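You operate a simulated robot arm through the tools that you are given. There is no shell and no other tool. Be economical: measure what you need, move in short steps, check, and stop when the job is done.

Carry out the task below with a simulated two-armed robot. There is one attempt and no reset: what you move stays moved.

TASK
Hold the orange sensor, switch it on and shake it on the bed.
Fine: raise the fence first; leave it up and the sensor on the bed; leave the speed dial, the sensor's button and the other sensors.

It is judged by the outcome, as a careful person would: the job done as asked, and still so three seconds after it is handed in. It fails if anything else is knocked over, pushed out of place, dropped, spilled or broken.

THE ROBOT
Two 7-joint arms with two-finger parallel grippers on one trunk, on a base that drives. Base frame: it is fixed to the floor where the robot stands at the start and does not move with it; the origin is under the middle of the robot, x ahead of it, y to its left, z up. Readings come in mm, degrees, newtons and seconds.
The left shoulder is at the start at [60, 144, 951], the right one opposite. With the tool pointing down near the work surface each hand reaches from about 320 to 740 mm from the robot's upright axis, wherever it stands, measured 20 degrees to its own side. Places, roughly: bed [600, 700, 800]; fence lever [300, 500, 700]; log button [500, 100, 900]; mark button [900, 200, 1500]; orange toggle [500, 300, 1000]; save button [500, 300, 900]; speed dial [400, 600, 700]; white toggle [900, 200, 1600]; yellow toggle [500, 100, 1000]. Payload 1.57 kg a hand.
The TCP of each hand is the grasp point between the finger pads, 30 mm short of the fingertips. In the tool frame z runs along the fingers and y along their closing line. Largest opening 110 mm; finger width 24, thickness 12; the body of the gripper, 48 by 112 mm, starts 78 mm behind the TCP.
Orientation is that of the tool frame in the base frame, as [roll, pitch, yaw] about the fixed x, y, z axes, in that order (R = Rz(yaw) Ry(pitch) Rx(roll)). With the fingers straight down and closing along the base's y, the tool's x points along the base's -x, its y along +y and its z along -z.

THE INTERFACE
- The arms move only by the tool nudge_tool. It takes "left_rows", "right_rows" or both (then of equal length, played together; a hand with none holds still); each is a list of rows, each a list of 6 numbers: the shift along the tool's x, y, z in units of 25 mm (1.0 is 25 mm), then the turn, a rotation vector about the tool's x, y, z in units of 4 degrees (1.0 is 4 degrees). In form: [[dx, dy, dz, rx, ry, rz], ...]. A call has 1 to 20 rows; each row shifts and turns the commanded pose from where the row before left it, along the tool's axes as they then stand. "left_hand" and "right_hand" are, for a hand that has rows, the gripper command, from -1 (fully open) to 1 (shut), values between in proportion, set as the call begins (left out, the last holds). A call with a number of a shift or a turn outside -1 to 1 is refused whole. Rows are played at 5 a second. More than 50 mm and 8.6 degrees between two rows, or a gripper value outside its range, and nothing of the call is played. A pose out of reach is approached as far as the arm can. The call stops where the force on the tool passes 90 N (or 10 N more than at its start, if that is more) or the arm is blocked; 0.2 s more then pass. Each finger travels about 45 mm/s and halts on what it meets, pressing with about 43 N; the grip force reading is that of the motor and also rises with nothing between the fingers. The clock runs only during rows and for 0.2 s after the last one: add rows that do not move to give the fingers time. The reply holds the time, the measured pose of the TCP, the force on the tool along the base axes, the opening and the grip force, in the units named above and with some noise, with the torque about the TCP (base axes, N m) and any sound that the robot's microphone picked up.
- Cameras (640 x 400 px; columns grow to the right, rows downward): "scene" is now at [37.5, 32.2, 1560.1]; the picture's right is [0.43, -0.90, 0.00], its down [-0.69, -0.33, -0.65] and it looks along [0.58, 0.28, -0.76] (base axes); focal length 248 px, centre (320, 200). "left" rides on the left gripper at [70, -16, -141] in its tool frame; the picture's right is [0.23, 0.97, 0.00], its down [-0.86, 0.20, -0.48] and it looks along [-0.47, 0.11, 0.88] (tool axes); focal length 222 px, centre (320, 200). "right" rides on the right gripper at [70, 16, -141] in its tool frame; the picture's right is [-0.23, 0.97, 0.00], its down [-0.86, -0.20, -0.48] and it looks along [-0.47, -0.11, 0.88] (tool axes); focal length 222 px, centre (320, 200). There is no depth. A picture from a camera that has moved, and an enlarged one, comes with that camera's place and axes in the base frame and with its lens.
- snapshot(camera): a new picture of that camera. It takes no simulated time.
- move_column(by): slides the trunk up (or, below 0, down) by that many mm; the arms and the scene camera ride with it, the base frame stays. It gives what a move gives, with no picture.
- steer(legs): drives the robot by 1 to 6 legs, each [ahead, left, turn to the left] in mm, mm and degrees, along the robot's own axes; the way and the turn of a leg run together, so that a leg with both is an arc; at most 1500 mm and 180 degrees a leg. The arms and the cameras ride along, it lands a little off, and it stops where it bumps. It gives what a move gives.
- pan_tilt(pan, tilt): turns the head with the scene camera to pan (to the left, within 86 degrees either way) and tilt (down, from -29 to 69), counted from straight ahead of the robot. It gives what a move gives.
- inspect(camera, box): a new picture of the part [left, top, right, bottom] of that camera's present view, enlarged. It takes no simulated time.
- finish_job(): hands the job in; it is judged then, once.

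Work in short steps. Places have to be worked out from the pictures, the camera data and where the tool is seen: move nearer, look again, correct. Check each grasp and each placing, and mend what went wrong. You have 120 turns and 88 pictures in all, those below and enlarged ones among them. Open the grippers and draw the arms clear of the work before you hand the job in, unless the task says otherwise; then end with one line.

The tools are called by a JSON object that holds its "op" and its "data". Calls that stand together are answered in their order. nudge_tool: Moves the arms, as the interface text tells. Its arguments: {"type":"object","properties":{"left_rows":{"type":"array"},"left_hand":{"type":"number"},"right_rows":{"type":"array"},"right_hand":{"type":"number"}},"required":[]} The other tools are called the same way: move_column (by) slides the trunk up or down; steer (legs) drives the base; pan_tilt (pan, tilt) turns the head that bears the scene camera; snapshot (camera) takes a picture; inspect (camera, box) takes an enlarged picture of a part of a camera's view; finish_job () hands the job in.

At the start:

```text
time: 0.0
left_tool_pos: [324.0, 412.6, 1147.0]
left_tcp_rot: [-179.9, 0.0, 179.9]
left_contact_force: [-0.2, 0.1, 0.9]
left_ft_torque: [-0.03, -0.03, 0.01]
left_width: 110.0
left_grip_force: 0.0
right_tool_pos: [389.5, 14.4, 1078.1]
right_tcp_rot: [-180.0, 0.1, 180.0]
right_contact_force: [0.2, 0.0, 1.1]
right_ft_torque: [0.0, 0.01, 0.0]
right_width: 109.9
right_grip_force: 0.0
trunk travel left (down, up): [-550.0, 40.0]
robot x, y, heading: [1.9, 4.4, -0.1]
head pan, tilt: [25.6, 49.8]
```

scene: 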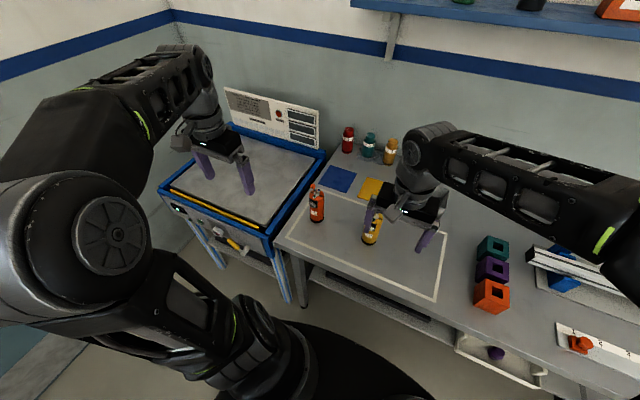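
right: 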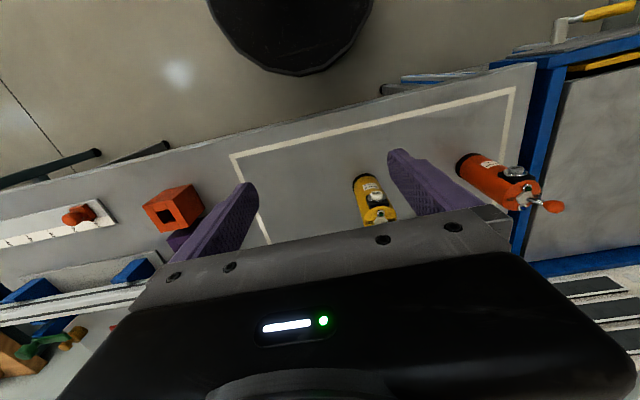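
left: 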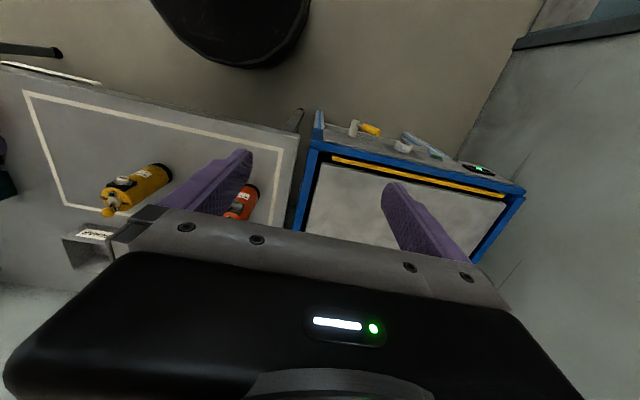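

I start by enlarging the bed front and the orange sensor to see the lever, dial and toggle.

{"op": "inspect", "data": {"camera": "scene", "box": [150, 80, 350, 310]}}

{"op": "inspect", "data": {"camera": "scene", "box": [280, 160, 400, 260]}}

{"op": "inspect", "data": {"camera": "right", "box": [330, 80, 640, 280]}}

{"op": "inspect", "data": {"camera": "left", "box": [290, 90, 550, 270]}}

```text
1.74 times, centred on (250, 195) of scene
camera zoom: at [37.5, 32.2, 1560.1], right [0.43, -0.9, 0.0], down [-0.69, -0.33, -0.65], along [0.58, 0.28, -0.76], focal length 432 px, centre (442, 209)
```

zoom: 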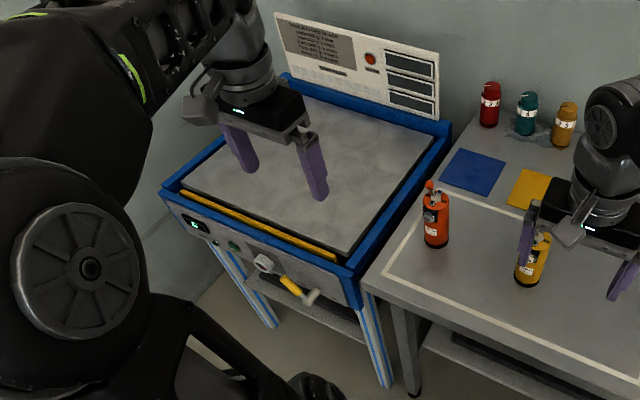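

```text
4.00 times, centred on (340, 210) of scene
camera zoom: at [37.5, 32.2, 1560.1], right [0.43, -0.9, 0.0], down [-0.69, -0.33, -0.65], along [0.58, 0.28, -0.76], focal length 993 px, centre (240, 160)
```

zoom: 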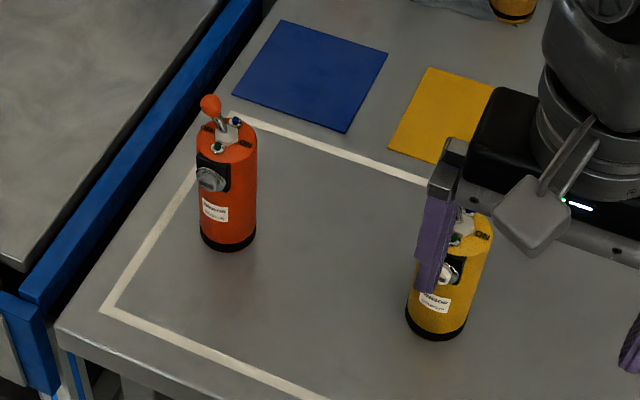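

```text
2.00 times, centred on (485, 180) of right
camera zoom: at [320.7, 31.0, 1219.5], right [0.23, 0.97, 0.0], down [0.86, -0.2, 0.48], along [0.47, -0.11, -0.88], focal length 444 px, centre (-10, 240)
```

zoom: 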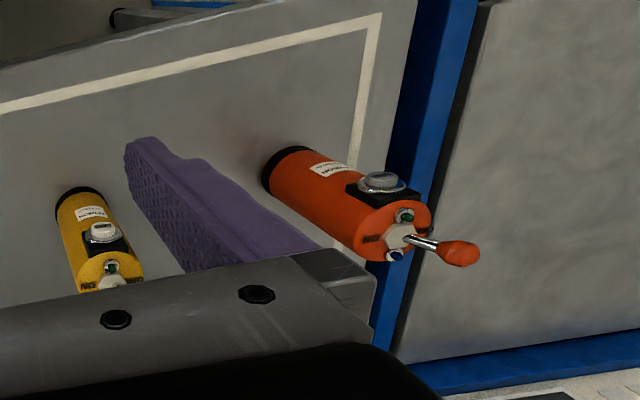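

```text
2.22 times, centred on (420, 180) of left
camera zoom: at [253.3, 397.1, 1288.7], right [-0.23, 0.97, 0.0], down [0.86, 0.2, 0.48], along [0.47, 0.11, -0.88], focal length 494 px, centre (98, 244)
```

zoom: 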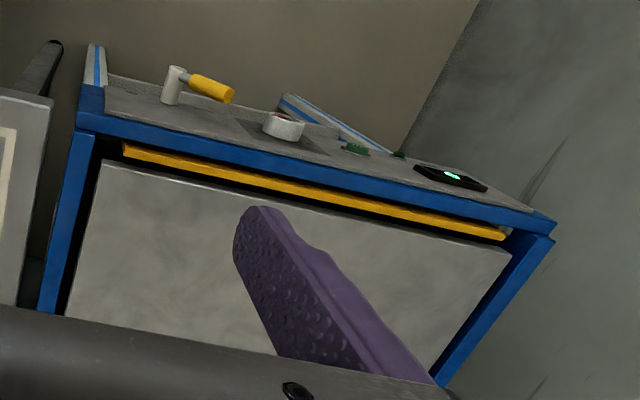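

The back panel of the bed has text that may be instructions; I look there and at the mark-scale around the lever.

{"op": "inspect", "data": {"camera": "scene", "box": [220, 80, 330, 150]}}

{"op": "inspect", "data": {"camera": "scene", "box": [160, 190, 270, 260]}}

{"op": "pan_tilt", "data": {"pan": 40, "tilt": 15}}

{"op": "snapshot", "data": {"camera": "scene"}}

```text
5.71 times, centred on (275, 115) of scene
camera zoom: at [37.5, 32.2, 1560.1], right [0.43, -0.9, 0.0], down [-0.69, -0.33, -0.65], along [0.58, 0.28, -0.76], focal length 1418 px, centre (577, 686)
```

zoom: 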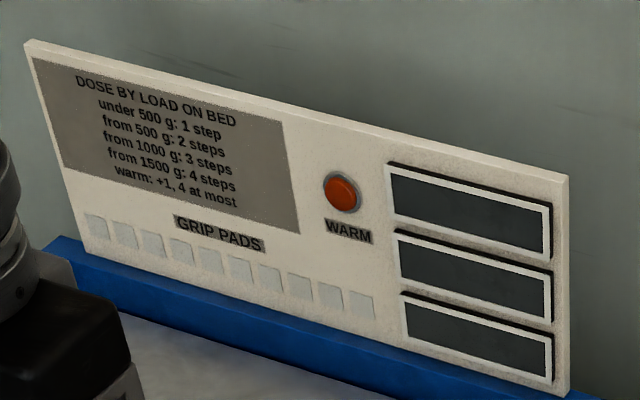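

```text
5.71 times, centred on (215, 225) of scene
camera zoom: at [37.5, 32.2, 1560.1], right [0.43, -0.9, 0.0], down [-0.69, -0.33, -0.65], along [0.58, 0.28, -0.76], focal length 1418 px, centre (920, 57)
```

zoom: 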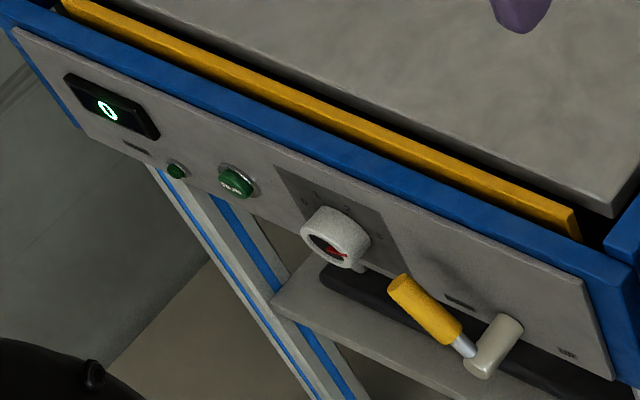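

```text
time: 1.0
left_tool_pos: [324.6, 411.3, 1146.9]
left_tcp_rot: [179.9, 0.0, -180.0]
left_contact_force: [0.2, 1.0, -0.5]
left_ft_torque: [-0.03, 0.01, 0.0]
left_width: 109.8
left_grip_force: 0.0
right_tool_pos: [390.2, 14.2, 1077.2]
right_tcp_rot: [180.0, 0.0, 180.0]
right_contact_force: [0.5, -0.6, 0.0]
right_ft_torque: [-0.01, 0.01, -0.01]
right_width: 109.9
right_grip_force: 0.0
trunk travel left (down, up): [-550.0, 40.0]
robot x, y, heading: [-2.3, 3.1, 0.2]
head pan, tilt: [40.0, 15.0]
```

```text
78 pictures are left
camera scene: at [39.5, 58.8, 1613.4], right [0.64, -0.77, 0.0], down [-0.2, -0.17, -0.97], along [0.74, 0.62, -0.26], focal length 248 px, centre (320, 200)
```

scene: 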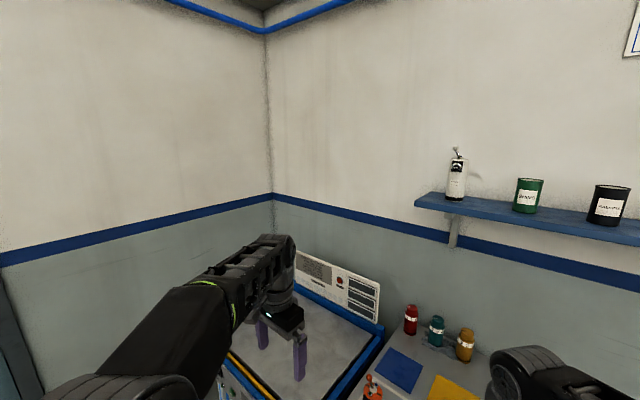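

The panel gives a dose rule and a WARM lamp; there's a poster to the right too. I look at the poster and the rest of the room.

{"op": "pan_tilt", "data": {"pan": -10, "tilt": 10}}

{"op": "snapshot", "data": {"camera": "scene"}}

```text
time: 2.2
left_tool_pos: [325.4, 412.1, 1146.3]
left_tcp_rot: [-179.9, 0.0, 180.0]
left_contact_force: [-0.1, -0.6, -0.4]
left_ft_torque: [0.0, -0.03, 0.02]
left_width: 109.7
left_grip_force: 0.0
right_tool_pos: [390.0, 15.1, 1077.7]
right_tcp_rot: [180.0, 0.0, 180.0]
right_contact_force: [-1.0, -0.5, -0.2]
right_ft_torque: [0.0, 0.01, -0.02]
right_width: 110.0
right_grip_force: 0.1
trunk travel left (down, up): [-550.0, 40.0]
robot x, y, heading: [-0.5, -1.1, 0.3]
head pan, tilt: [-10.0, 10.0]
```

```text
77 pictures are left
camera scene: at [59.5, -17.3, 1621.6], right [-0.17, -0.98, 0.0], down [-0.17, 0.03, -0.98], along [0.97, -0.17, -0.17], focal length 248 px, centre (320, 200)
```

scene: 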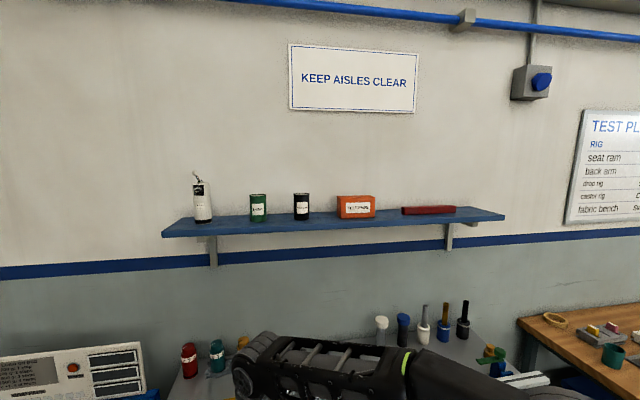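

{"op": "pan_tilt", "data": {"pan": -50, "tilt": 15}}

{"op": "snapshot", "data": {"camera": "scene"}}

{"op": "pan_tilt", "data": {"pan": 35, "tilt": 55}}

{"op": "inspect", "data": {"camera": "scene", "box": [330, 100, 490, 200]}}

```text
time: 3.2
left_tool_pos: [324.7, 413.0, 1147.5]
left_tcp_rot: [180.0, 0.0, 180.0]
left_contact_force: [-0.7, -0.8, 0.5]
left_ft_torque: [0.02, 0.02, -0.02]
left_width: 109.8
left_grip_force: 0.0
right_tool_pos: [390.4, 14.3, 1077.6]
right_tcp_rot: [-180.0, 0.0, 179.9]
right_contact_force: [0.2, 0.0, -0.3]
right_ft_torque: [0.01, -0.01, 0.04]
right_width: 110.0
right_grip_force: 0.0
trunk travel left (down, up): [-550.0, 40.0]
robot x, y, heading: [-0.4, 2.9, -0.1]
head pan, tilt: [-50.0, 15.0]
```

```text
76 pictures are left
camera scene: at [28.0, -72.7, 1613.5], right [-0.77, -0.64, 0.0], down [-0.17, 0.2, -0.97], along [0.62, -0.74, -0.26], focal length 248 px, centre (320, 200)
```

scene: 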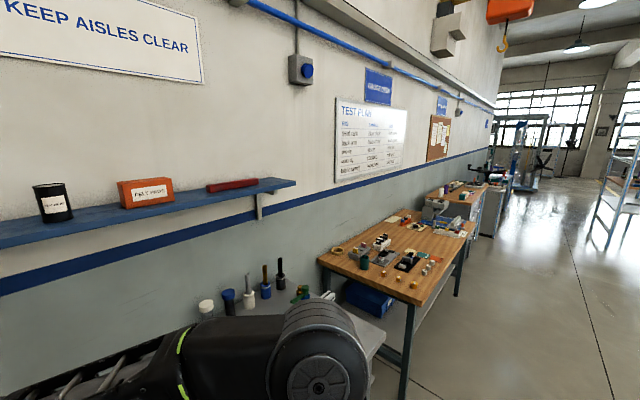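

```text
time: 4.8
left_tool_pos: [325.1, 412.5, 1148.5]
left_tcp_rot: [-180.0, 0.0, 179.8]
left_contact_force: [0.2, -0.7, 0.1]
left_ft_torque: [-0.01, 0.0, -0.03]
left_width: 110.1
left_grip_force: 0.0
right_tool_pos: [390.1, 14.2, 1077.1]
right_tcp_rot: [180.0, 0.0, -179.9]
right_contact_force: [0.0, -0.6, 0.1]
right_ft_torque: [0.0, 0.0, 0.0]
right_width: 110.1
right_grip_force: 0.2
trunk travel left (down, up): [-550.0, 40.0]
robot x, y, heading: [-1.4, 0.9, 0.2]
head pan, tilt: [35.0, 55.0]
```

```text
4.00 times, centred on (410, 150) of scene
camera zoom: at [27.0, 40.1, 1553.3], right [0.57, -0.82, 0.0], down [-0.67, -0.47, -0.57], along [0.47, 0.33, -0.82], focal length 993 px, centre (-40, 400)
```

zoom: 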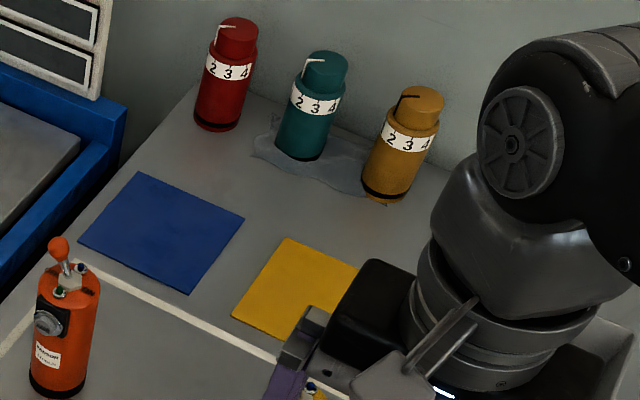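

The dosers in the back seem unrelated. I look closely at the bed's front panel and the sensor top using the zoom.

{"op": "snapshot", "data": {"camera": "scene"}}

{"op": "inspect", "data": {"camera": "left", "box": [350, 110, 440, 170]}}

{"op": "inspect", "data": {"camera": "left", "box": [430, 140, 520, 200]}}

{"op": "inspect", "data": {"camera": "right", "box": [500, 150, 575, 220]}}

```text
74 pictures are left
camera scene: at [27.0, 40.1, 1553.3], right [0.57, -0.82, 0.0], down [-0.67, -0.47, -0.57], along [0.47, 0.33, -0.82], focal length 248 px, centre (320, 200)
```

scene: 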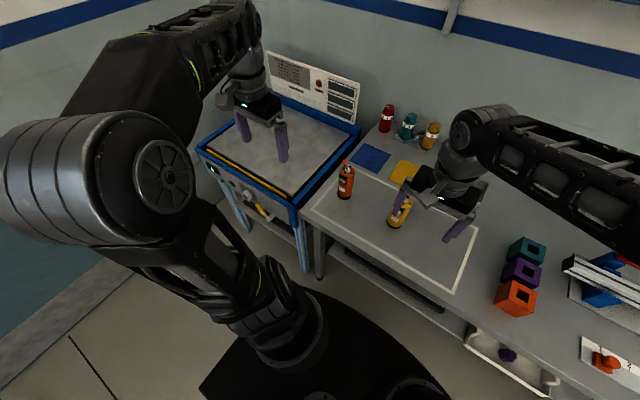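

```text
6.67 times, centred on (395, 140) of left
camera zoom: at [253.3, 397.2, 1288.7], right [-0.23, 0.97, 0.0], down [0.86, 0.2, 0.48], along [0.47, 0.11, -0.88], focal length 1481 px, centre (-180, 600)
```

zoom: 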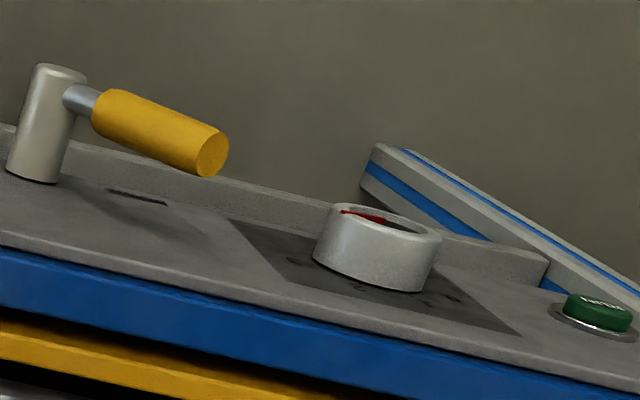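

```text
6.67 times, centred on (475, 170) of left
camera zoom: at [253.3, 397.2, 1288.7], right [-0.23, 0.97, 0.0], down [0.86, 0.2, 0.48], along [0.47, 0.11, -0.88], focal length 1481 px, centre (-713, 400)
```

zoom: 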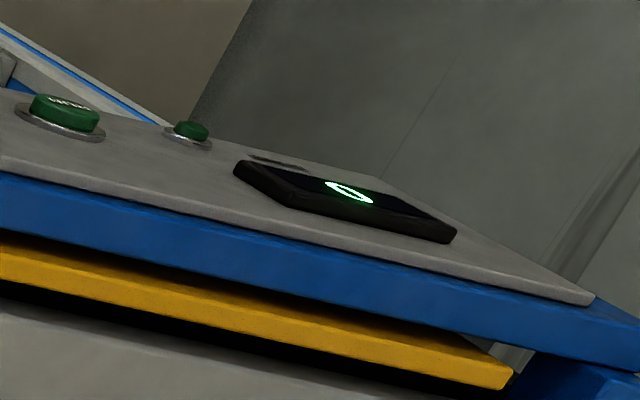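

```text
5.71 times, centred on (538, 185) of right
camera zoom: at [320.7, 31.0, 1219.5], right [0.23, 0.97, 0.0], down [0.86, -0.2, 0.48], along [0.47, -0.11, -0.88], focal length 1269 px, centre (-923, 286)
```

zoom: 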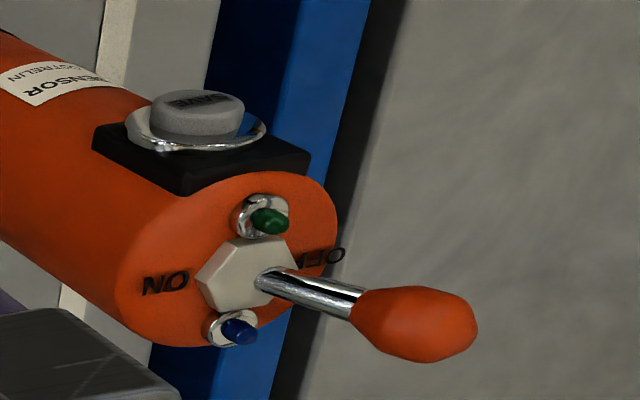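

The sensor stands near [523,278], its toggle leaning to +y toward OFF, with ON toward -y. The fence lever hub is near [336,512,672], with its handle up-left near [333,563,732]. I close the left hand and move it out in front of the bed, left of the lever, to view the panel labels.

{"op": "nudge_tool", "data": {"left_rows": [[0, 1, 0, 0, 0, 0], [0, 1, 0, 0, 0, 0], [0, 1, 0, 0, 0, 0], [0, 1, 0, 0, 0, 0], [0, 1, 0, 0, 0, 0], [0, 1, 0, 0, 0, 0], [0, 1, 0, 0, 0, 0], [0, 1, 0, 0, 0, 0], [0, 1, 1, 0, 0, 0], [0, 0, 1, 0, 0, 0], [0, 0, 1, 0, 0, 0], [0, 0, 1, 0, 0, 0], [0, 0, 1, 0, 0, 0], [0, 0, 1, 0, 0, 0], [0, 0, 1, 0, 0, 0], [0, 0, 1, 0, 0, 0]], "left_hand": 1}}

{"op": "snapshot", "data": {"camera": "left"}}

{"op": "snapshot", "data": {"camera": "scene"}}

```text
time: 8.2
left_tool_pos: [318.6, 595.4, 926.2]
left_tcp_rot: [-180.0, 0.0, 180.0]
left_contact_force: [0.7, -0.3, -0.1]
left_ft_torque: [-0.01, 0.01, -0.03]
left_width: 0.0
left_grip_force: 21.3
left hand out of reach, approached as far as the arm can: row 4, 5, 7, 8
right_tool_pos: [389.9, 13.3, 1079.6]
right_tcp_rot: [-180.0, 0.0, -180.0]
right_contact_force: [-0.3, 0.7, 0.2]
right_ft_torque: [0.01, 0.01, 0.01]
right_width: 109.9
right_grip_force: 0.0
trunk travel left (down, up): [-550.0, 40.0]
robot x, y, heading: [0.1, 0.3, -0.2]
head pan, tilt: [35.0, 55.0]
```

```text
70 pictures are left
camera left: at [247.2, 581.4, 1067.6], right [-0.23, 0.97, 0.0], down [0.86, 0.2, 0.48], along [0.47, 0.11, -0.88], focal length 222 px, centre (320, 200)
```

left: 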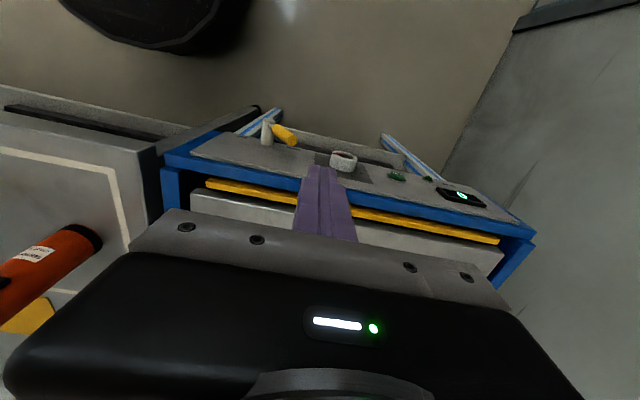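

```text
69 pictures are left
camera scene: at [27.3, 40.5, 1553.3], right [0.57, -0.82, 0.0], down [-0.67, -0.47, -0.57], along [0.47, 0.33, -0.82], focal length 248 px, centre (320, 200)
```

scene: 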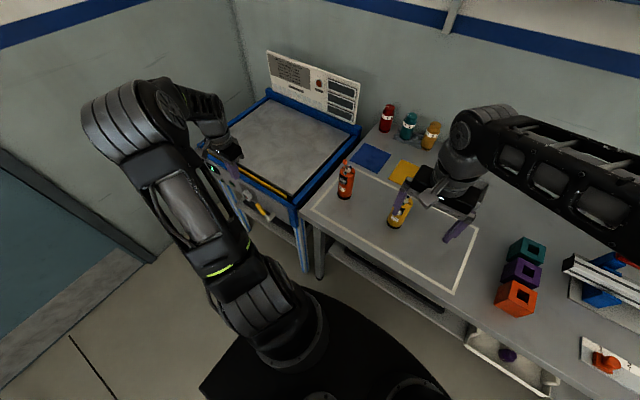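

I zoom in on the lever labels and the START button from here.

{"op": "inspect", "data": {"camera": "left", "box": [220, 100, 320, 180]}}

{"op": "inspect", "data": {"camera": "left", "box": [320, 130, 490, 230]}}

{"op": "inspect", "data": {"camera": "scene", "box": [200, 150, 310, 240]}}

```text
5.00 times, centred on (270, 140) of left
camera zoom: at [247.2, 581.4, 1067.6], right [-0.23, 0.97, 0.0], down [0.86, 0.2, 0.48], along [0.47, 0.11, -0.88], focal length 1111 px, centre (570, 500)
```

zoom: 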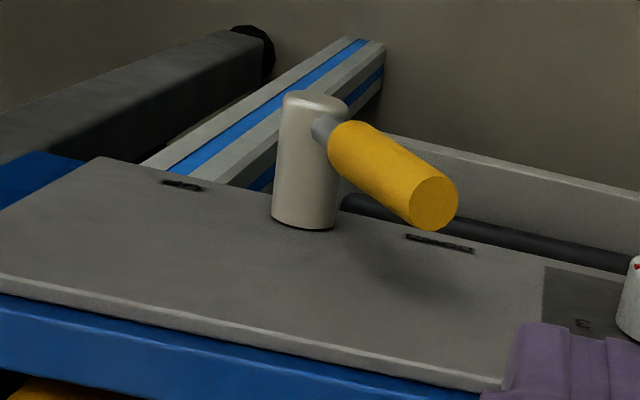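

```text
3.76 times, centred on (405, 180) of left
camera zoom: at [247.2, 581.4, 1067.6], right [-0.23, 0.97, 0.0], down [0.86, 0.2, 0.48], along [0.47, 0.11, -0.88], focal length 836 px, centre (0, 275)
```

zoom: 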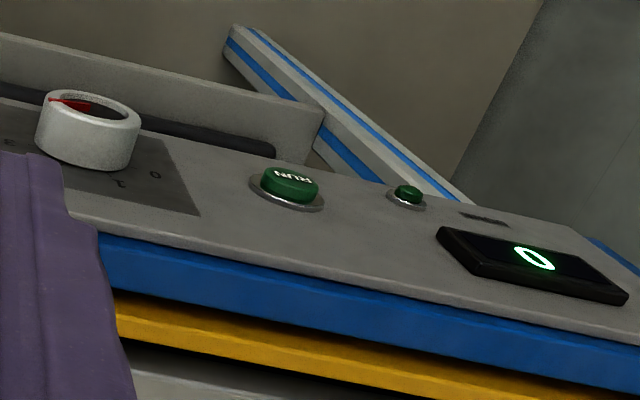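

```text
4.44 times, centred on (255, 195) of scene
camera zoom: at [27.3, 40.5, 1553.3], right [0.57, -0.82, 0.0], down [-0.67, -0.47, -0.57], along [0.47, 0.33, -0.82], focal length 1103 px, centre (609, 222)
```

zoom: 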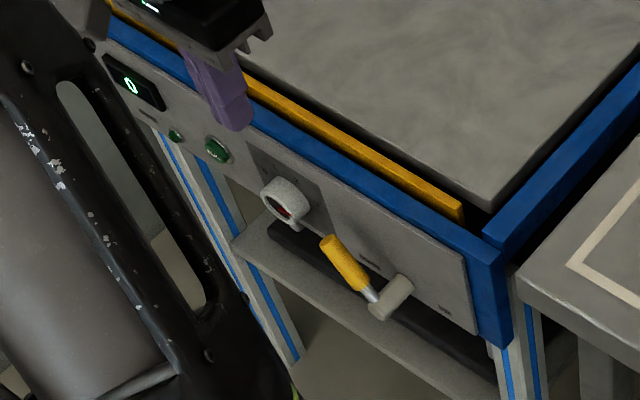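

The panel holds a RUN button near [360,737,720] and the lever's short label is on its right, so the lever goes right for fence up. I lower the closed left fingers to the left of the handle, checking where it ends up.

{"op": "nudge_tool", "data": {"left_rows": [[-0.6, 0.3, 0.5, 0, 0, 0], [0, 0.3, 1, 0, 0, 0], [0, 0, 1, 0, 0, 0], [0, 0, 1, 0, 0, 0]]}}

```text
time: 9.2
left_tool_pos: [332.1, 610.4, 839.1]
left_tcp_rot: [180.0, 0.1, -179.8]
left_contact_force: [0.7, 1.1, 1.1]
left_ft_torque: [-0.01, 0.0, -0.02]
left_width: 0.0
left_grip_force: 21.8
right_tool_pos: [390.5, 14.6, 1077.7]
right_tcp_rot: [180.0, 0.0, -179.8]
right_contact_force: [0.7, 0.2, 0.4]
right_ft_torque: [0.01, 0.01, -0.01]
right_width: 109.8
right_grip_force: 0.0
trunk travel left (down, up): [-550.0, 40.0]
robot x, y, heading: [-2.3, 0.8, -0.0]
head pan, tilt: [35.0, 55.0]
```

Tracking is exact. I descend to about z=745 and look.

{"op": "nudge_tool", "data": {"left_rows": [[0.1, -0.2, 1, 0, 0, 0], [0, 0, 1, 0, 0, 0], [0, 0, 1, 0, 0, 0], [0, 0, 0.75, 0, 0, 0]]}}

{"op": "snapshot", "data": {"camera": "left"}}

{"op": "inspect", "data": {"camera": "scene", "box": [200, 150, 310, 240]}}

```text
time: 10.2
left_tool_pos: [331.3, 606.5, 742.9]
left_tcp_rot: [179.9, 0.0, 179.9]
left_contact_force: [0.1, -0.7, 0.0]
left_ft_torque: [0.03, 0.0, 0.01]
left_width: 0.0
left_grip_force: 21.1
right_tool_pos: [389.6, 13.3, 1078.6]
right_tcp_rot: [-180.0, 0.0, 179.9]
right_contact_force: [-0.1, -0.1, -0.2]
right_ft_torque: [0.03, -0.01, 0.01]
right_width: 109.9
right_grip_force: 0.1
trunk travel left (down, up): [-550.0, 40.0]
robot x, y, heading: [-0.8, -0.8, 0.1]
head pan, tilt: [35.0, 55.0]
```

```text
65 pictures are left
camera left: at [259.6, 591.7, 885.7], right [-0.23, 0.97, 0.0], down [0.86, 0.2, 0.48], along [0.47, 0.11, -0.88], focal length 222 px, centre (320, 200)
```

left: 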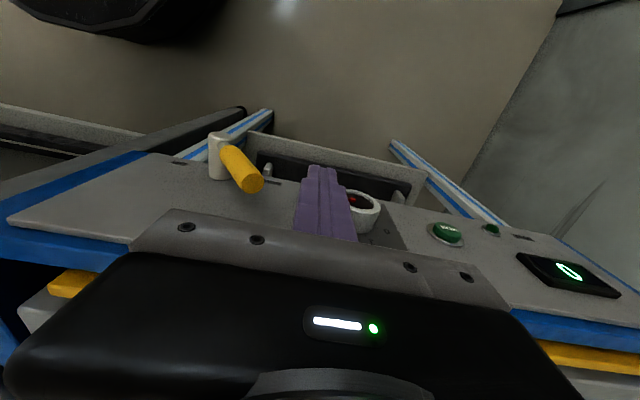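

```text
4.44 times, centred on (255, 195) of scene
camera zoom: at [27.1, 40.4, 1553.3], right [0.57, -0.82, 0.0], down [-0.67, -0.47, -0.57], along [0.47, 0.33, -0.82], focal length 1103 px, centre (609, 222)
```

zoom: 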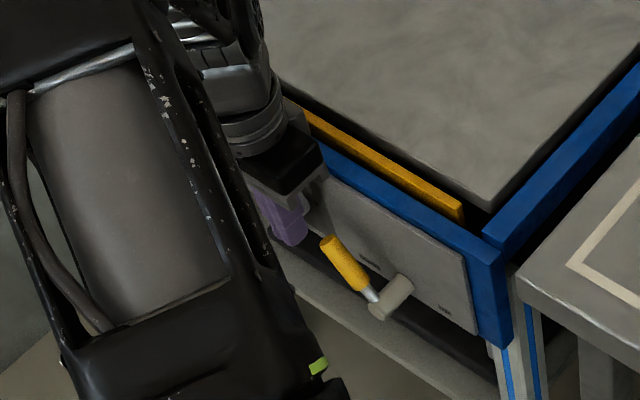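

Closer view now; I read the dial setting and lever labels before pushing.

{"op": "inspect", "data": {"camera": "left", "box": [160, 125, 290, 215]}}

{"op": "inspect", "data": {"camera": "left", "box": [340, 170, 520, 280]}}

```text
4.44 times, centred on (225, 170) of left
camera zoom: at [259.6, 591.7, 885.7], right [-0.23, 0.97, 0.0], down [0.86, 0.2, 0.48], along [0.47, 0.11, -0.88], focal length 987 px, centre (742, 333)
```

zoom: 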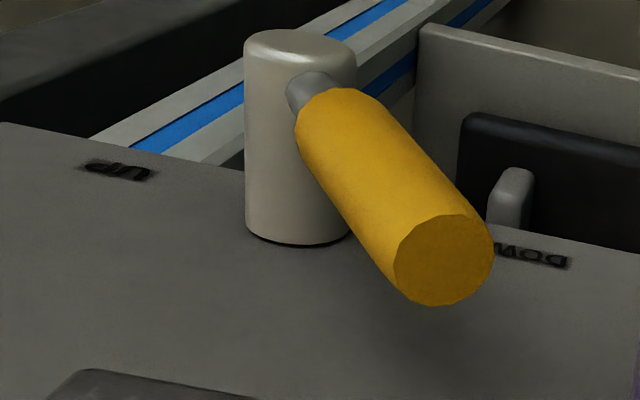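

```text
3.56 times, centred on (430, 225) of left
camera zoom: at [259.6, 591.7, 885.7], right [-0.23, 0.97, 0.0], down [0.86, 0.2, 0.48], along [0.47, 0.11, -0.88], focal length 790 px, centre (-71, 111)
```

zoom: 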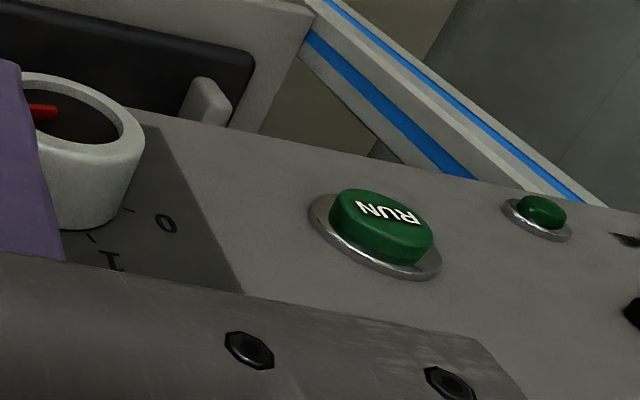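

Confirmed: UP is to the right. I push the handle right in small steps.

{"op": "nudge_tool", "data": {"left_rows": [[0, -0.6, 0, 0, 0, 0], [0, -0.6, 0, 0, 0, 0], [0, -0.6, 0, 0, 0, 0], [0, -0.6, 0, 0, 0, 0], [0, -0.6, 0, 0, 0, 0], [0, -0.6, 0, 0, 0, 0]]}}

{"op": "inspect", "data": {"camera": "scene", "box": [200, 150, 310, 240]}}

```text
time: 11.6
left_tool_pos: [329.8, 512.7, 743.8]
left_tcp_rot: [-179.9, -0.1, 179.9]
left_contact_force: [-0.5, -0.1, 0.4]
left_ft_torque: [0.0, 0.0, -0.01]
left_width: 0.0
left_grip_force: 21.3
right_tool_pos: [390.5, 13.7, 1076.3]
right_tcp_rot: [179.9, 0.1, 180.0]
right_contact_force: [-0.7, -0.1, 0.4]
right_ft_torque: [0.0, -0.04, 0.0]
right_width: 110.1
right_grip_force: 0.0
trunk travel left (down, up): [-550.0, 40.0]
robot x, y, heading: [1.9, 0.7, 0.2]
head pan, tilt: [35.0, 55.0]
```

```text
4.44 times, centred on (255, 195) of scene
camera zoom: at [26.3, 38.9, 1552.9], right [0.57, -0.82, 0.0], down [-0.67, -0.47, -0.57], along [0.47, 0.33, -0.82], focal length 1103 px, centre (609, 222)
```

zoom: 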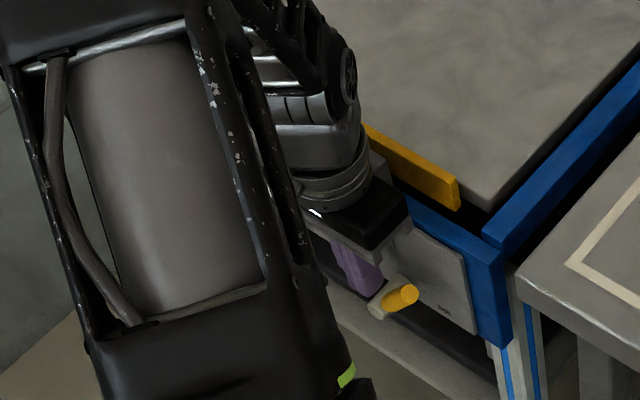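

The lever is over to the right and the fence has risen. I push a bit further to make sure of the end stop.

{"op": "nudge_tool", "data": {"left_rows": [[0, -0.3, 0, 0, 0, 0], [0, -0.3, 0, 0, 0, 0], [0, -0.3, 0, 0, 0, 0]]}}

{"op": "snapshot", "data": {"camera": "left"}}

```text
time: 12.4
left_tool_pos: [331.0, 504.9, 745.6]
left_tcp_rot: [179.3, 0.5, -179.6]
left_contact_force: [1.9, 38.3, 2.6]
left_ft_torque: [1.15, -0.06, 0.16]
left_width: 0.0
left_grip_force: 20.9
right_tool_pos: [390.6, 17.7, 1077.7]
right_tcp_rot: [-179.8, 0.0, -179.9]
right_contact_force: [-0.1, -0.1, 0.0]
right_ft_torque: [-0.01, 0.02, -0.01]
right_width: 109.9
right_grip_force: 0.1
trunk travel left (down, up): [-550.0, 40.0]
robot x, y, heading: [2.9, -1.2, -0.2]
head pan, tilt: [35.0, 55.0]
```

```text
60 pictures are left
camera left: at [258.7, 487.2, 886.4], right [-0.23, 0.97, 0.01], down [0.85, 0.2, 0.49], along [0.47, 0.12, -0.87], focal length 222 px, centre (320, 200)
```

left: 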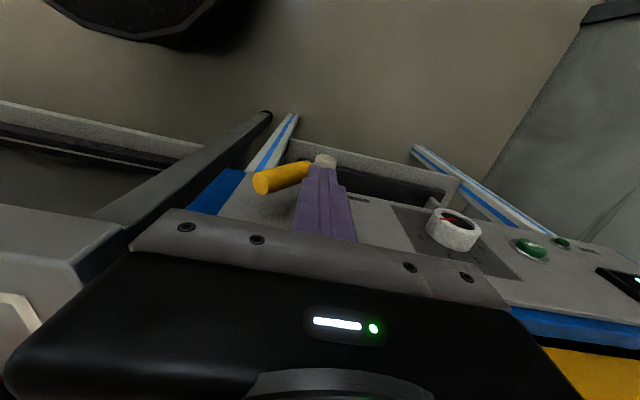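

End stop reached with the fence up. I back the hand off, raise it clear and then look at the fence.

{"op": "nudge_tool", "data": {"left_rows": [[0, 1, 0, 0, 0, 0], [0.3, 0, -1, 0, 0, 0], [0, 0, -1, 0, 0, 0], [0, 0, -1, 0, 0, 0], [0, 0, -1, 0, 0, 0], [0, 0, -1, 0, 0, 0], [0, 0, -1, 0, 0, 0], [0, 0, -1, 0, 0, 0], [0, 0, -1, 0, 0, 0], [0, 0, -1, 0, 0, 0], [0, 0, -1, 0, 0, 0], [0, 0, -1, 0, 0, 0], [0, 0, -1, 0, 0, 0], [0, -1, -1, 0, 0, 0]]}}

{"op": "snapshot", "data": {"camera": "scene"}}

{"op": "inspect", "data": {"camera": "left", "box": [220, 90, 540, 290]}}

```text
time: 15.4
left_tool_pos: [319.7, 491.3, 1070.2]
left_tcp_rot: [-180.0, -0.1, 179.9]
left_contact_force: [-0.3, -0.3, 0.2]
left_ft_torque: [0.03, -0.02, 0.02]
left_width: 0.0
left_grip_force: 20.9
right_tool_pos: [389.2, 13.7, 1078.4]
right_tcp_rot: [-180.0, 0.0, -180.0]
right_contact_force: [-0.1, -0.6, -0.4]
right_ft_torque: [-0.01, 0.0, 0.02]
right_width: 110.1
right_grip_force: 0.1
trunk travel left (down, up): [-550.0, 40.0]
robot x, y, heading: [-1.9, -0.1, -0.1]
head pan, tilt: [35.0, 55.0]
```

```text
59 pictures are left
camera scene: at [26.3, 39.1, 1553.3], right [0.57, -0.82, 0.0], down [-0.67, -0.47, -0.57], along [0.47, 0.33, -0.82], focal length 248 px, centre (320, 200)
```

scene: 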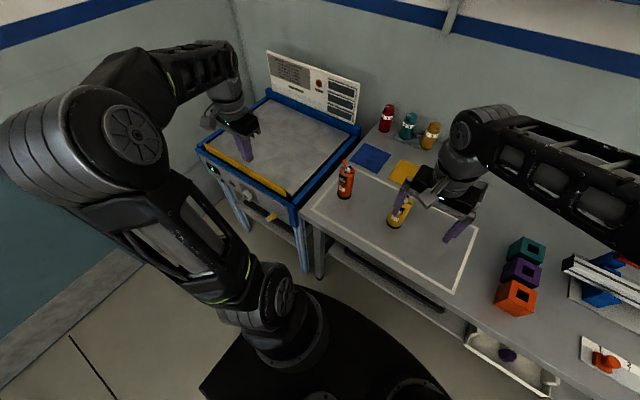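

```text
2.00 times, centred on (380, 190) of left
camera zoom: at [249.0, 476.0, 1212.5], right [-0.23, 0.97, 0.0], down [0.85, 0.2, 0.48], along [0.47, 0.11, -0.88], focal length 444 px, centre (200, 220)
```

zoom: 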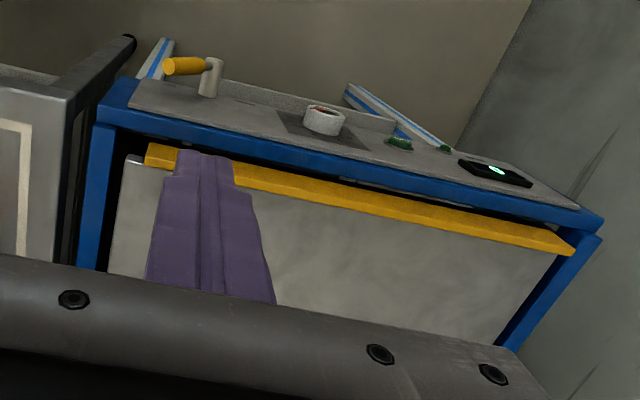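

The fence is up. I drive the base left so that the sensor is about in front of the robot.

{"op": "steer", "data": {"legs": [[0, 230, 0]]}}

{"op": "pan_tilt", "data": {"pan": 0, "tilt": 58}}

{"op": "snapshot", "data": {"camera": "scene"}}

{"op": "snapshot", "data": {"camera": "right"}}

```text
time: 17.2
left_tool_pos: [322.7, 722.4, 1068.9]
left_tcp_rot: [-180.0, -0.1, 180.0]
left_contact_force: [-0.1, 1.1, 0.2]
left_ft_torque: [-0.04, -0.01, -0.01]
left_width: 0.1
left_grip_force: 21.8
right_tool_pos: [390.3, 243.7, 1078.4]
right_tcp_rot: [-179.9, 0.1, 179.9]
right_contact_force: [0.3, -0.5, 0.3]
right_ft_torque: [-0.05, -0.04, -0.01]
right_width: 109.9
right_grip_force: 0.1
trunk travel left (down, up): [-550.0, 40.0]
robot x, y, heading: [-0.9, 225.1, 0.2]
head pan, tilt: [35.0, 55.0]
```

```text
time: 18.2
left_tool_pos: [322.1, 721.3, 1070.5]
left_tcp_rot: [179.9, 0.0, 179.8]
left_contact_force: [0.1, 0.3, -0.2]
left_ft_torque: [0.01, 0.01, -0.02]
left_width: 0.1
left_grip_force: 22.3
right_tool_pos: [390.2, 242.4, 1077.8]
right_tcp_rot: [-180.0, 0.1, 179.9]
right_contact_force: [0.6, 0.3, 0.4]
right_ft_torque: [-0.01, 0.01, 0.0]
right_width: 110.2
right_grip_force: 0.1
trunk travel left (down, up): [-550.0, 40.0]
robot x, y, heading: [1.7, 229.3, -0.1]
head pan, tilt: [0.0, 58.0]
```

```text
57 pictures are left
camera scene: at [36.9, 228.1, 1549.6], right [0.0, -1.0, 0.0], down [-0.85, 0.0, -0.53], along [0.53, 0.0, -0.85], focal length 248 px, centre (320, 200)
```

scene: 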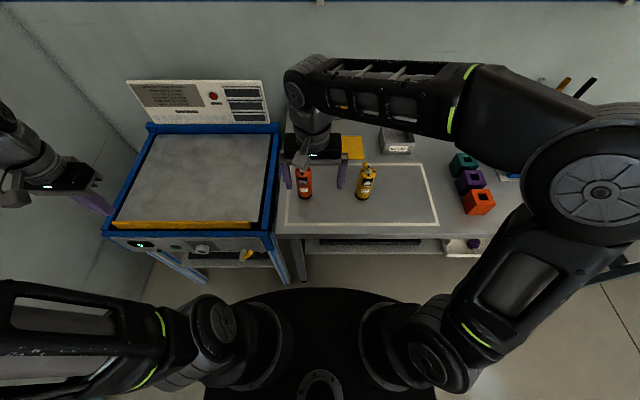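

```text
56 pictures are left
camera right: at [320.9, 259.9, 1219.5], right [0.23, 0.97, 0.0], down [0.85, -0.2, 0.48], along [0.47, -0.11, -0.88], focal length 222 px, centre (320, 200)
```

right: 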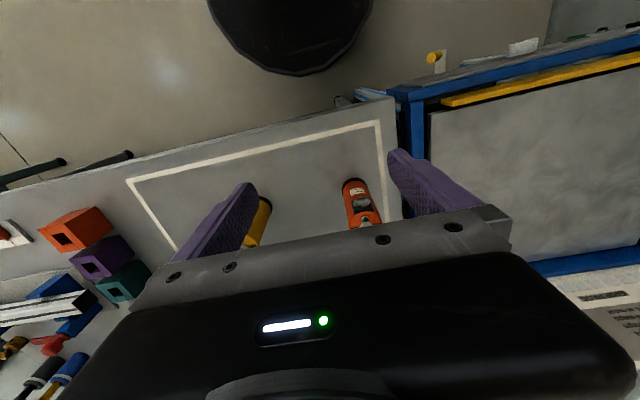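

The right hand hides the sensor's top; I move it up and aside and zoom in on the sensor for a better fix.

{"op": "nudge_tool", "data": {"right_rows": [[0, 0, -1, 0, 0, 0], [0, 0, -1, 0, 0, 0], [0, -1, -1, 0, 0, 0], [0, -1, 0, 0, 0, 0], [0, -1, 0, 0, 0, 0], [0, -1, 0, 0, 0, 0]], "right_hand": 1}}

{"op": "inspect", "data": {"camera": "scene", "box": [270, 140, 350, 220]}}

{"op": "inspect", "data": {"camera": "right", "box": [320, 100, 520, 240]}}

```text
time: 19.6
left_tool_pos: [322.0, 720.6, 1070.3]
left_tcp_rot: [180.0, 0.0, 179.9]
left_contact_force: [0.0, 1.3, 0.5]
left_ft_torque: [0.02, 0.02, -0.02]
left_width: 0.1
left_grip_force: 21.2
right_tool_pos: [390.0, 158.5, 1135.5]
right_tcp_rot: [179.9, 0.1, 179.8]
right_contact_force: [1.7, -0.7, -0.1]
right_ft_torque: [0.01, 0.03, -0.03]
right_width: 0.2
right_grip_force: 8.0
right hand out of reach, approached as far as the arm can: row 3
trunk travel left (down, up): [-550.0, 40.0]
robot x, y, heading: [2.3, 230.0, -0.2]
head pan, tilt: [0.0, 58.0]
```

```text
5.00 times, centred on (310, 180) of scene
camera zoom: at [36.6, 227.3, 1549.6], right [0.0, -1.0, 0.0], down [-0.85, 0.0, -0.53], along [0.53, 0.0, -0.85], focal length 1241 px, centre (370, 300)
```

zoom: 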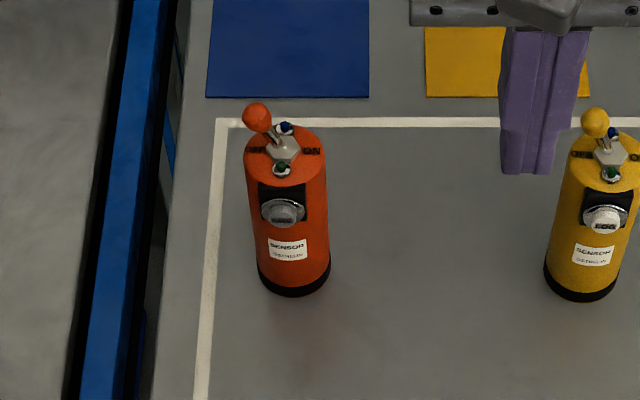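

```text
2.86 times, centred on (420, 170) of right
camera zoom: at [320.8, 175.4, 1276.5], right [0.23, 0.97, 0.0], down [0.85, -0.2, 0.48], along [0.47, -0.11, -0.88], focal length 635 px, centre (34, 286)
```

zoom: 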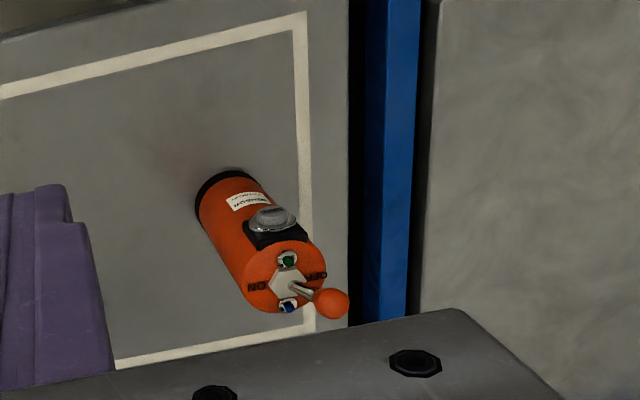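

Refined: sensor axis ≈ [528,281], top ≈937, ball ≈ [530,294,971], button front ≈ [488,281,918]. I clear the right hand to the right, then swing the left hand across while tilting it to 25° below horizontal, opening it.

{"op": "nudge_tool", "data": {"right_rows": [[0, -1, 0, 0, 0, 0], [0, -1, 0, 0, 0, 0], [0, -1, 0, 0, 0, 0], [0, -1, 0, 0, 0, 0], [0, -1, 0, 0, 0, 0]]}}

{"op": "nudge_tool", "data": {"left_rows": [[0, -1, 0, 0, -1, 0], [0, -1, 0, 0, -1, 0], [0, -1, 0, 0, -1, 0], [0, -1, 0, 0, -1, 0], [0, -1, 0, 0, -1, 0], [0, -1, 0, 0, -1, 0], [0, -1, 0, 0, -1, 0], [0, -1, 0, 0, -1, 0], [0, -1, 0, 0, -1, 0], [0, -1, 0, 0, -1, 0], [0, -1, 0, 0, -1, 0], [0, -1, 0, 0, -1, 0], [0, -1, 0, 0, -1, 0], [0, -1, 0, 0, -1, 0], [0, -1, 0, 0, -1, 0], [0, -1, 0, 0, -1, 0], [0, -1, 0, 0, -0.25, 0]], "left_hand": -0.6}}

{"op": "snapshot", "data": {"camera": "scene"}}

```text
time: 21.0
left_tool_pos: [323.9, 719.4, 1070.4]
left_tcp_rot: [179.9, -0.2, 179.9]
left_contact_force: [0.1, 0.8, 0.1]
left_ft_torque: [0.05, 0.03, 0.01]
left_width: 0.0
left_grip_force: 21.4
right_tool_pos: [388.3, 69.8, 1145.1]
right_tcp_rot: [179.9, 1.6, -175.7]
right_contact_force: [0.4, -0.3, -0.4]
right_ft_torque: [0.04, 0.04, 0.0]
right_width: 0.1
right_grip_force: 21.1
right hand out of reach, approached as far as the arm can: row 3, 4
trunk travel left (down, up): [-550.0, 40.0]
robot x, y, heading: [-0.1, 227.8, -0.3]
head pan, tilt: [0.0, 58.0]
stopped in row 5 (right hand): the arm was blocked; the commanded pose is now the measured one
```

```text
time: 24.6
left_tool_pos: [407.0, 311.3, 1195.0]
left_tcp_rot: [179.9, 65.1, 180.0]
left_contact_force: [0.1, 0.1, -0.1]
left_ft_torque: [-0.01, 0.01, 0.06]
left_width: 87.9
left_grip_force: 0.1
left hand out of reach, approached as far as the arm can: row 8, 9, 10, 11, 12, 13, 14, 15, 16
right_tool_pos: [388.2, 69.8, 1145.8]
right_tcp_rot: [-179.9, 1.6, -175.8]
right_contact_force: [0.6, -0.2, -0.5]
right_ft_torque: [0.04, 0.0, -0.04]
right_width: 0.0
right_grip_force: 21.4
trunk travel left (down, up): [-550.0, 40.0]
robot x, y, heading: [0.5, 229.2, -0.3]
head pan, tilt: [0.0, 58.0]
```

```text
53 pictures are left
camera scene: at [36.8, 227.4, 1549.6], right [0.0, -1.0, 0.0], down [-0.85, 0.0, -0.53], along [0.53, 0.0, -0.85], focal length 248 px, centre (320, 200)
```

scene: 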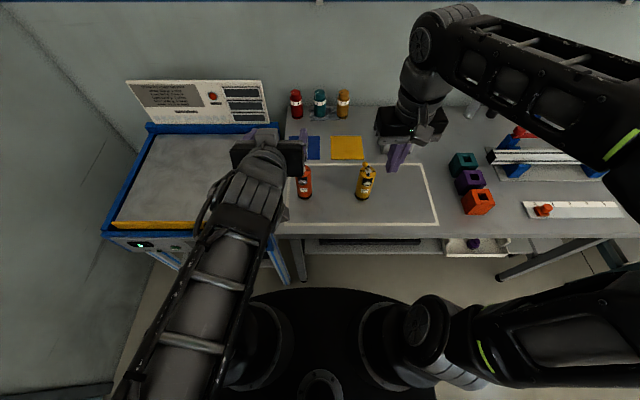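

The orientation is right. The hand was pushed up by reach limits, so I lower it to the pre-grasp point [419,281,901] behind the sensor.

{"op": "nudge_tool", "data": {"left_rows": [[0.87, -0.1, 0.45, 0, 0, 0], [0.87, -0.1, 0.45, 0, 0, 0], [0.87, -0.1, 0.45, 0, 0, 0], [0.87, -0.1, 0.45, 0, 0, 0], [0.87, -0.1, 0.45, 0, 0, 0], [0.87, -0.1, 0.45, 0, 0, 0], [0.87, -0.1, 0.45, 0, 0, 0], [0.87, -0.1, 0.45, 0, 0, 0], [0.87, -0.1, 0.45, 0, 0, 0], [0.87, -0.1, 0.45, 0, 0, 0]]}}

{"op": "snapshot", "data": {"camera": "left"}}

{"op": "snapshot", "data": {"camera": "scene"}}

```text
time: 26.1
left_tool_pos: [414.0, 198.0, 1084.9]
left_tcp_rot: [-162.9, 60.8, -174.2]
left_contact_force: [0.0, 0.0, 0.5]
left_ft_torque: [0.01, -0.01, -0.01]
left_width: 88.1
left_grip_force: 0.1
left hand out of reach, approached as far as the arm can: row 1, 2, 3, 4, 5, 6, 7
right_tool_pos: [387.4, 71.6, 1145.7]
right_tcp_rot: [-179.9, 1.6, -175.7]
right_contact_force: [1.1, 0.6, -1.0]
right_ft_torque: [-0.01, -0.01, -0.02]
right_width: 0.3
right_grip_force: 21.3
trunk travel left (down, up): [-550.0, 40.0]
robot x, y, heading: [0.9, 230.0, -0.0]
head pan, tilt: [0.0, 58.0]
stopped in row 7 (left hand): the arm was blocked; the commanded pose is now the measured one
```

```text
52 pictures are left
camera left: at [254.1, 209.0, 1092.7], right [0.04, 0.94, -0.34], down [0.03, 0.34, 0.94], along [1.0, -0.05, -0.02], focal length 222 px, centre (320, 200)
```

left: 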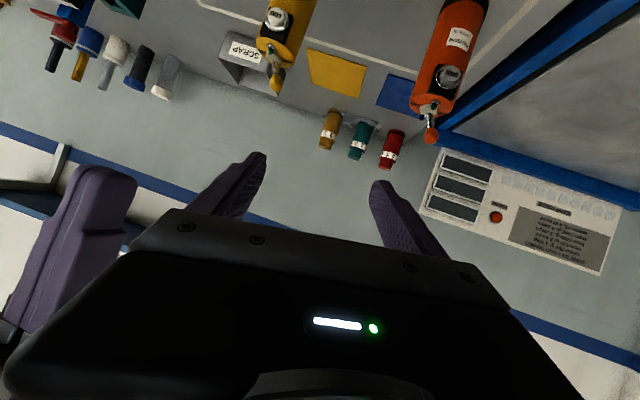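

```text
51 pictures are left
camera scene: at [36.9, 228.1, 1549.5], right [0.0, -1.0, 0.0], down [-0.85, 0.0, -0.53], along [0.53, 0.0, -0.85], focal length 248 px, centre (320, 200)
```

scene: 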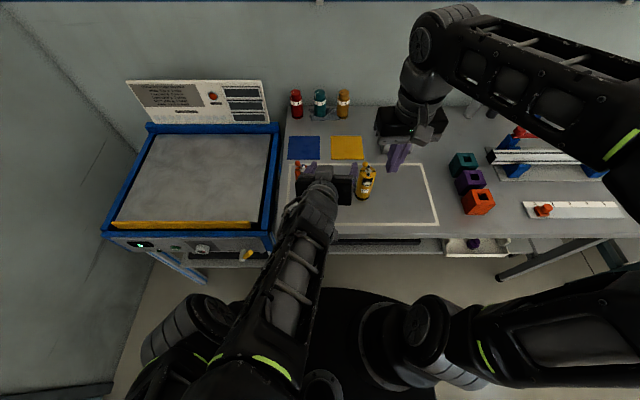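

The left arm is cramped this close in. I back the base off 150 mm so the tilted grasp comes into a comfortable range.

{"op": "steer", "data": {"legs": [[-150, -20, 0]]}}

```text
time: 27.4
left_tool_pos: [262.3, 178.5, 1086.1]
left_tcp_rot: [-162.9, 61.0, -174.0]
left_contact_force: [0.1, 0.3, -0.3]
left_ft_torque: [-0.02, 0.0, 0.0]
left_width: 88.1
left_grip_force: 0.0
right_tool_pos: [236.7, 53.8, 1146.7]
right_tcp_rot: [-179.8, 1.6, -175.5]
right_contact_force: [-0.3, -0.4, -0.3]
right_ft_torque: [0.01, -0.02, 0.0]
right_width: 0.2
right_grip_force: 21.3
trunk travel left (down, up): [-550.0, 40.0]
robot x, y, heading: [-151.0, 210.0, 0.4]
head pan, tilt: [0.0, 58.0]
```

I straighten the left hand's orientation while moving it forward and left toward the sensor's line at constant height.

{"op": "nudge_tool", "data": {"left_rows": [[-0.4, 0.7, 0.8, -0.73, -0.22, 0.2], [-0.4, 0.7, 0.8, -0.73, -0.22, 0.2], [-0.4, 0.7, 0.8, -0.73, -0.22, 0.2], [-0.4, 0.7, 0.8, -0.73, -0.22, 0.2], [-0.4, 0.7, 0.8, 0, 0, 0], [-0.4, 0.7, 0.8, 0, 0, 0]]}}

```text
time: 28.2
left_tool_pos: [282.6, 166.2, 1080.8]
left_tcp_rot: [-167.9, 62.5, 179.0]
left_contact_force: [0.8, 1.0, -0.6]
left_ft_torque: [0.0, -0.03, 0.01]
left_width: 88.1
left_grip_force: 0.0
right_tool_pos: [237.7, 52.8, 1145.1]
right_tcp_rot: [-179.9, 1.6, -175.5]
right_contact_force: [-0.1, 0.3, -0.8]
right_ft_torque: [0.03, 0.05, -0.01]
right_width: 0.1
right_grip_force: 20.6
trunk travel left (down, up): [-550.0, 40.0]
robot x, y, heading: [-154.6, 209.5, 0.2]
head pan, tilt: [0.0, 58.0]
stopped in row 4 (left hand): the arm was blocked; the commanded pose is now the measured one
```

The arm was blocked again; I look to see by what.

{"op": "snapshot", "data": {"camera": "scene"}}

{"op": "snapshot", "data": {"camera": "left"}}

```text
50 pictures are left
camera scene: at [-112.7, 208.3, 1549.6], right [0.0, -1.0, 0.0], down [-0.85, 0.0, -0.53], along [0.53, 0.0, -0.85], focal length 248 px, centre (320, 200)
```

scene: 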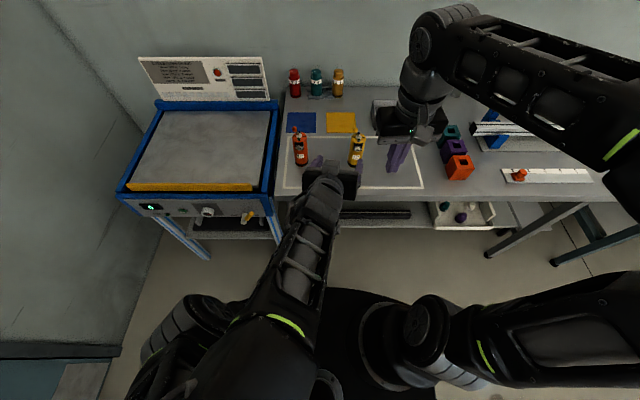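

```text
49 pictures are left
camera left: at [123.0, 183.1, 1086.1], right [0.09, 0.95, -0.3], down [0.02, 0.29, 0.96], along [1.0, -0.09, 0.01], focal length 222 px, centre (320, 200)
```

left: 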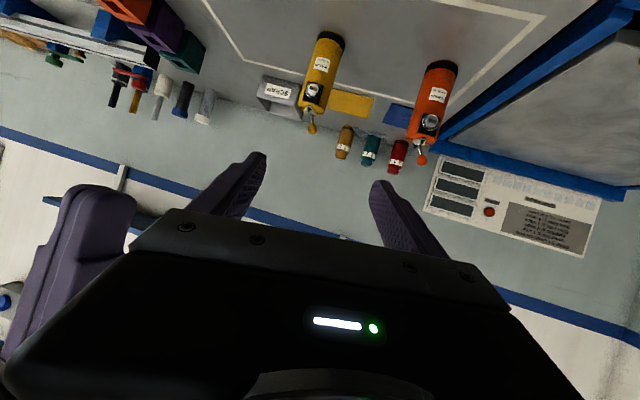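

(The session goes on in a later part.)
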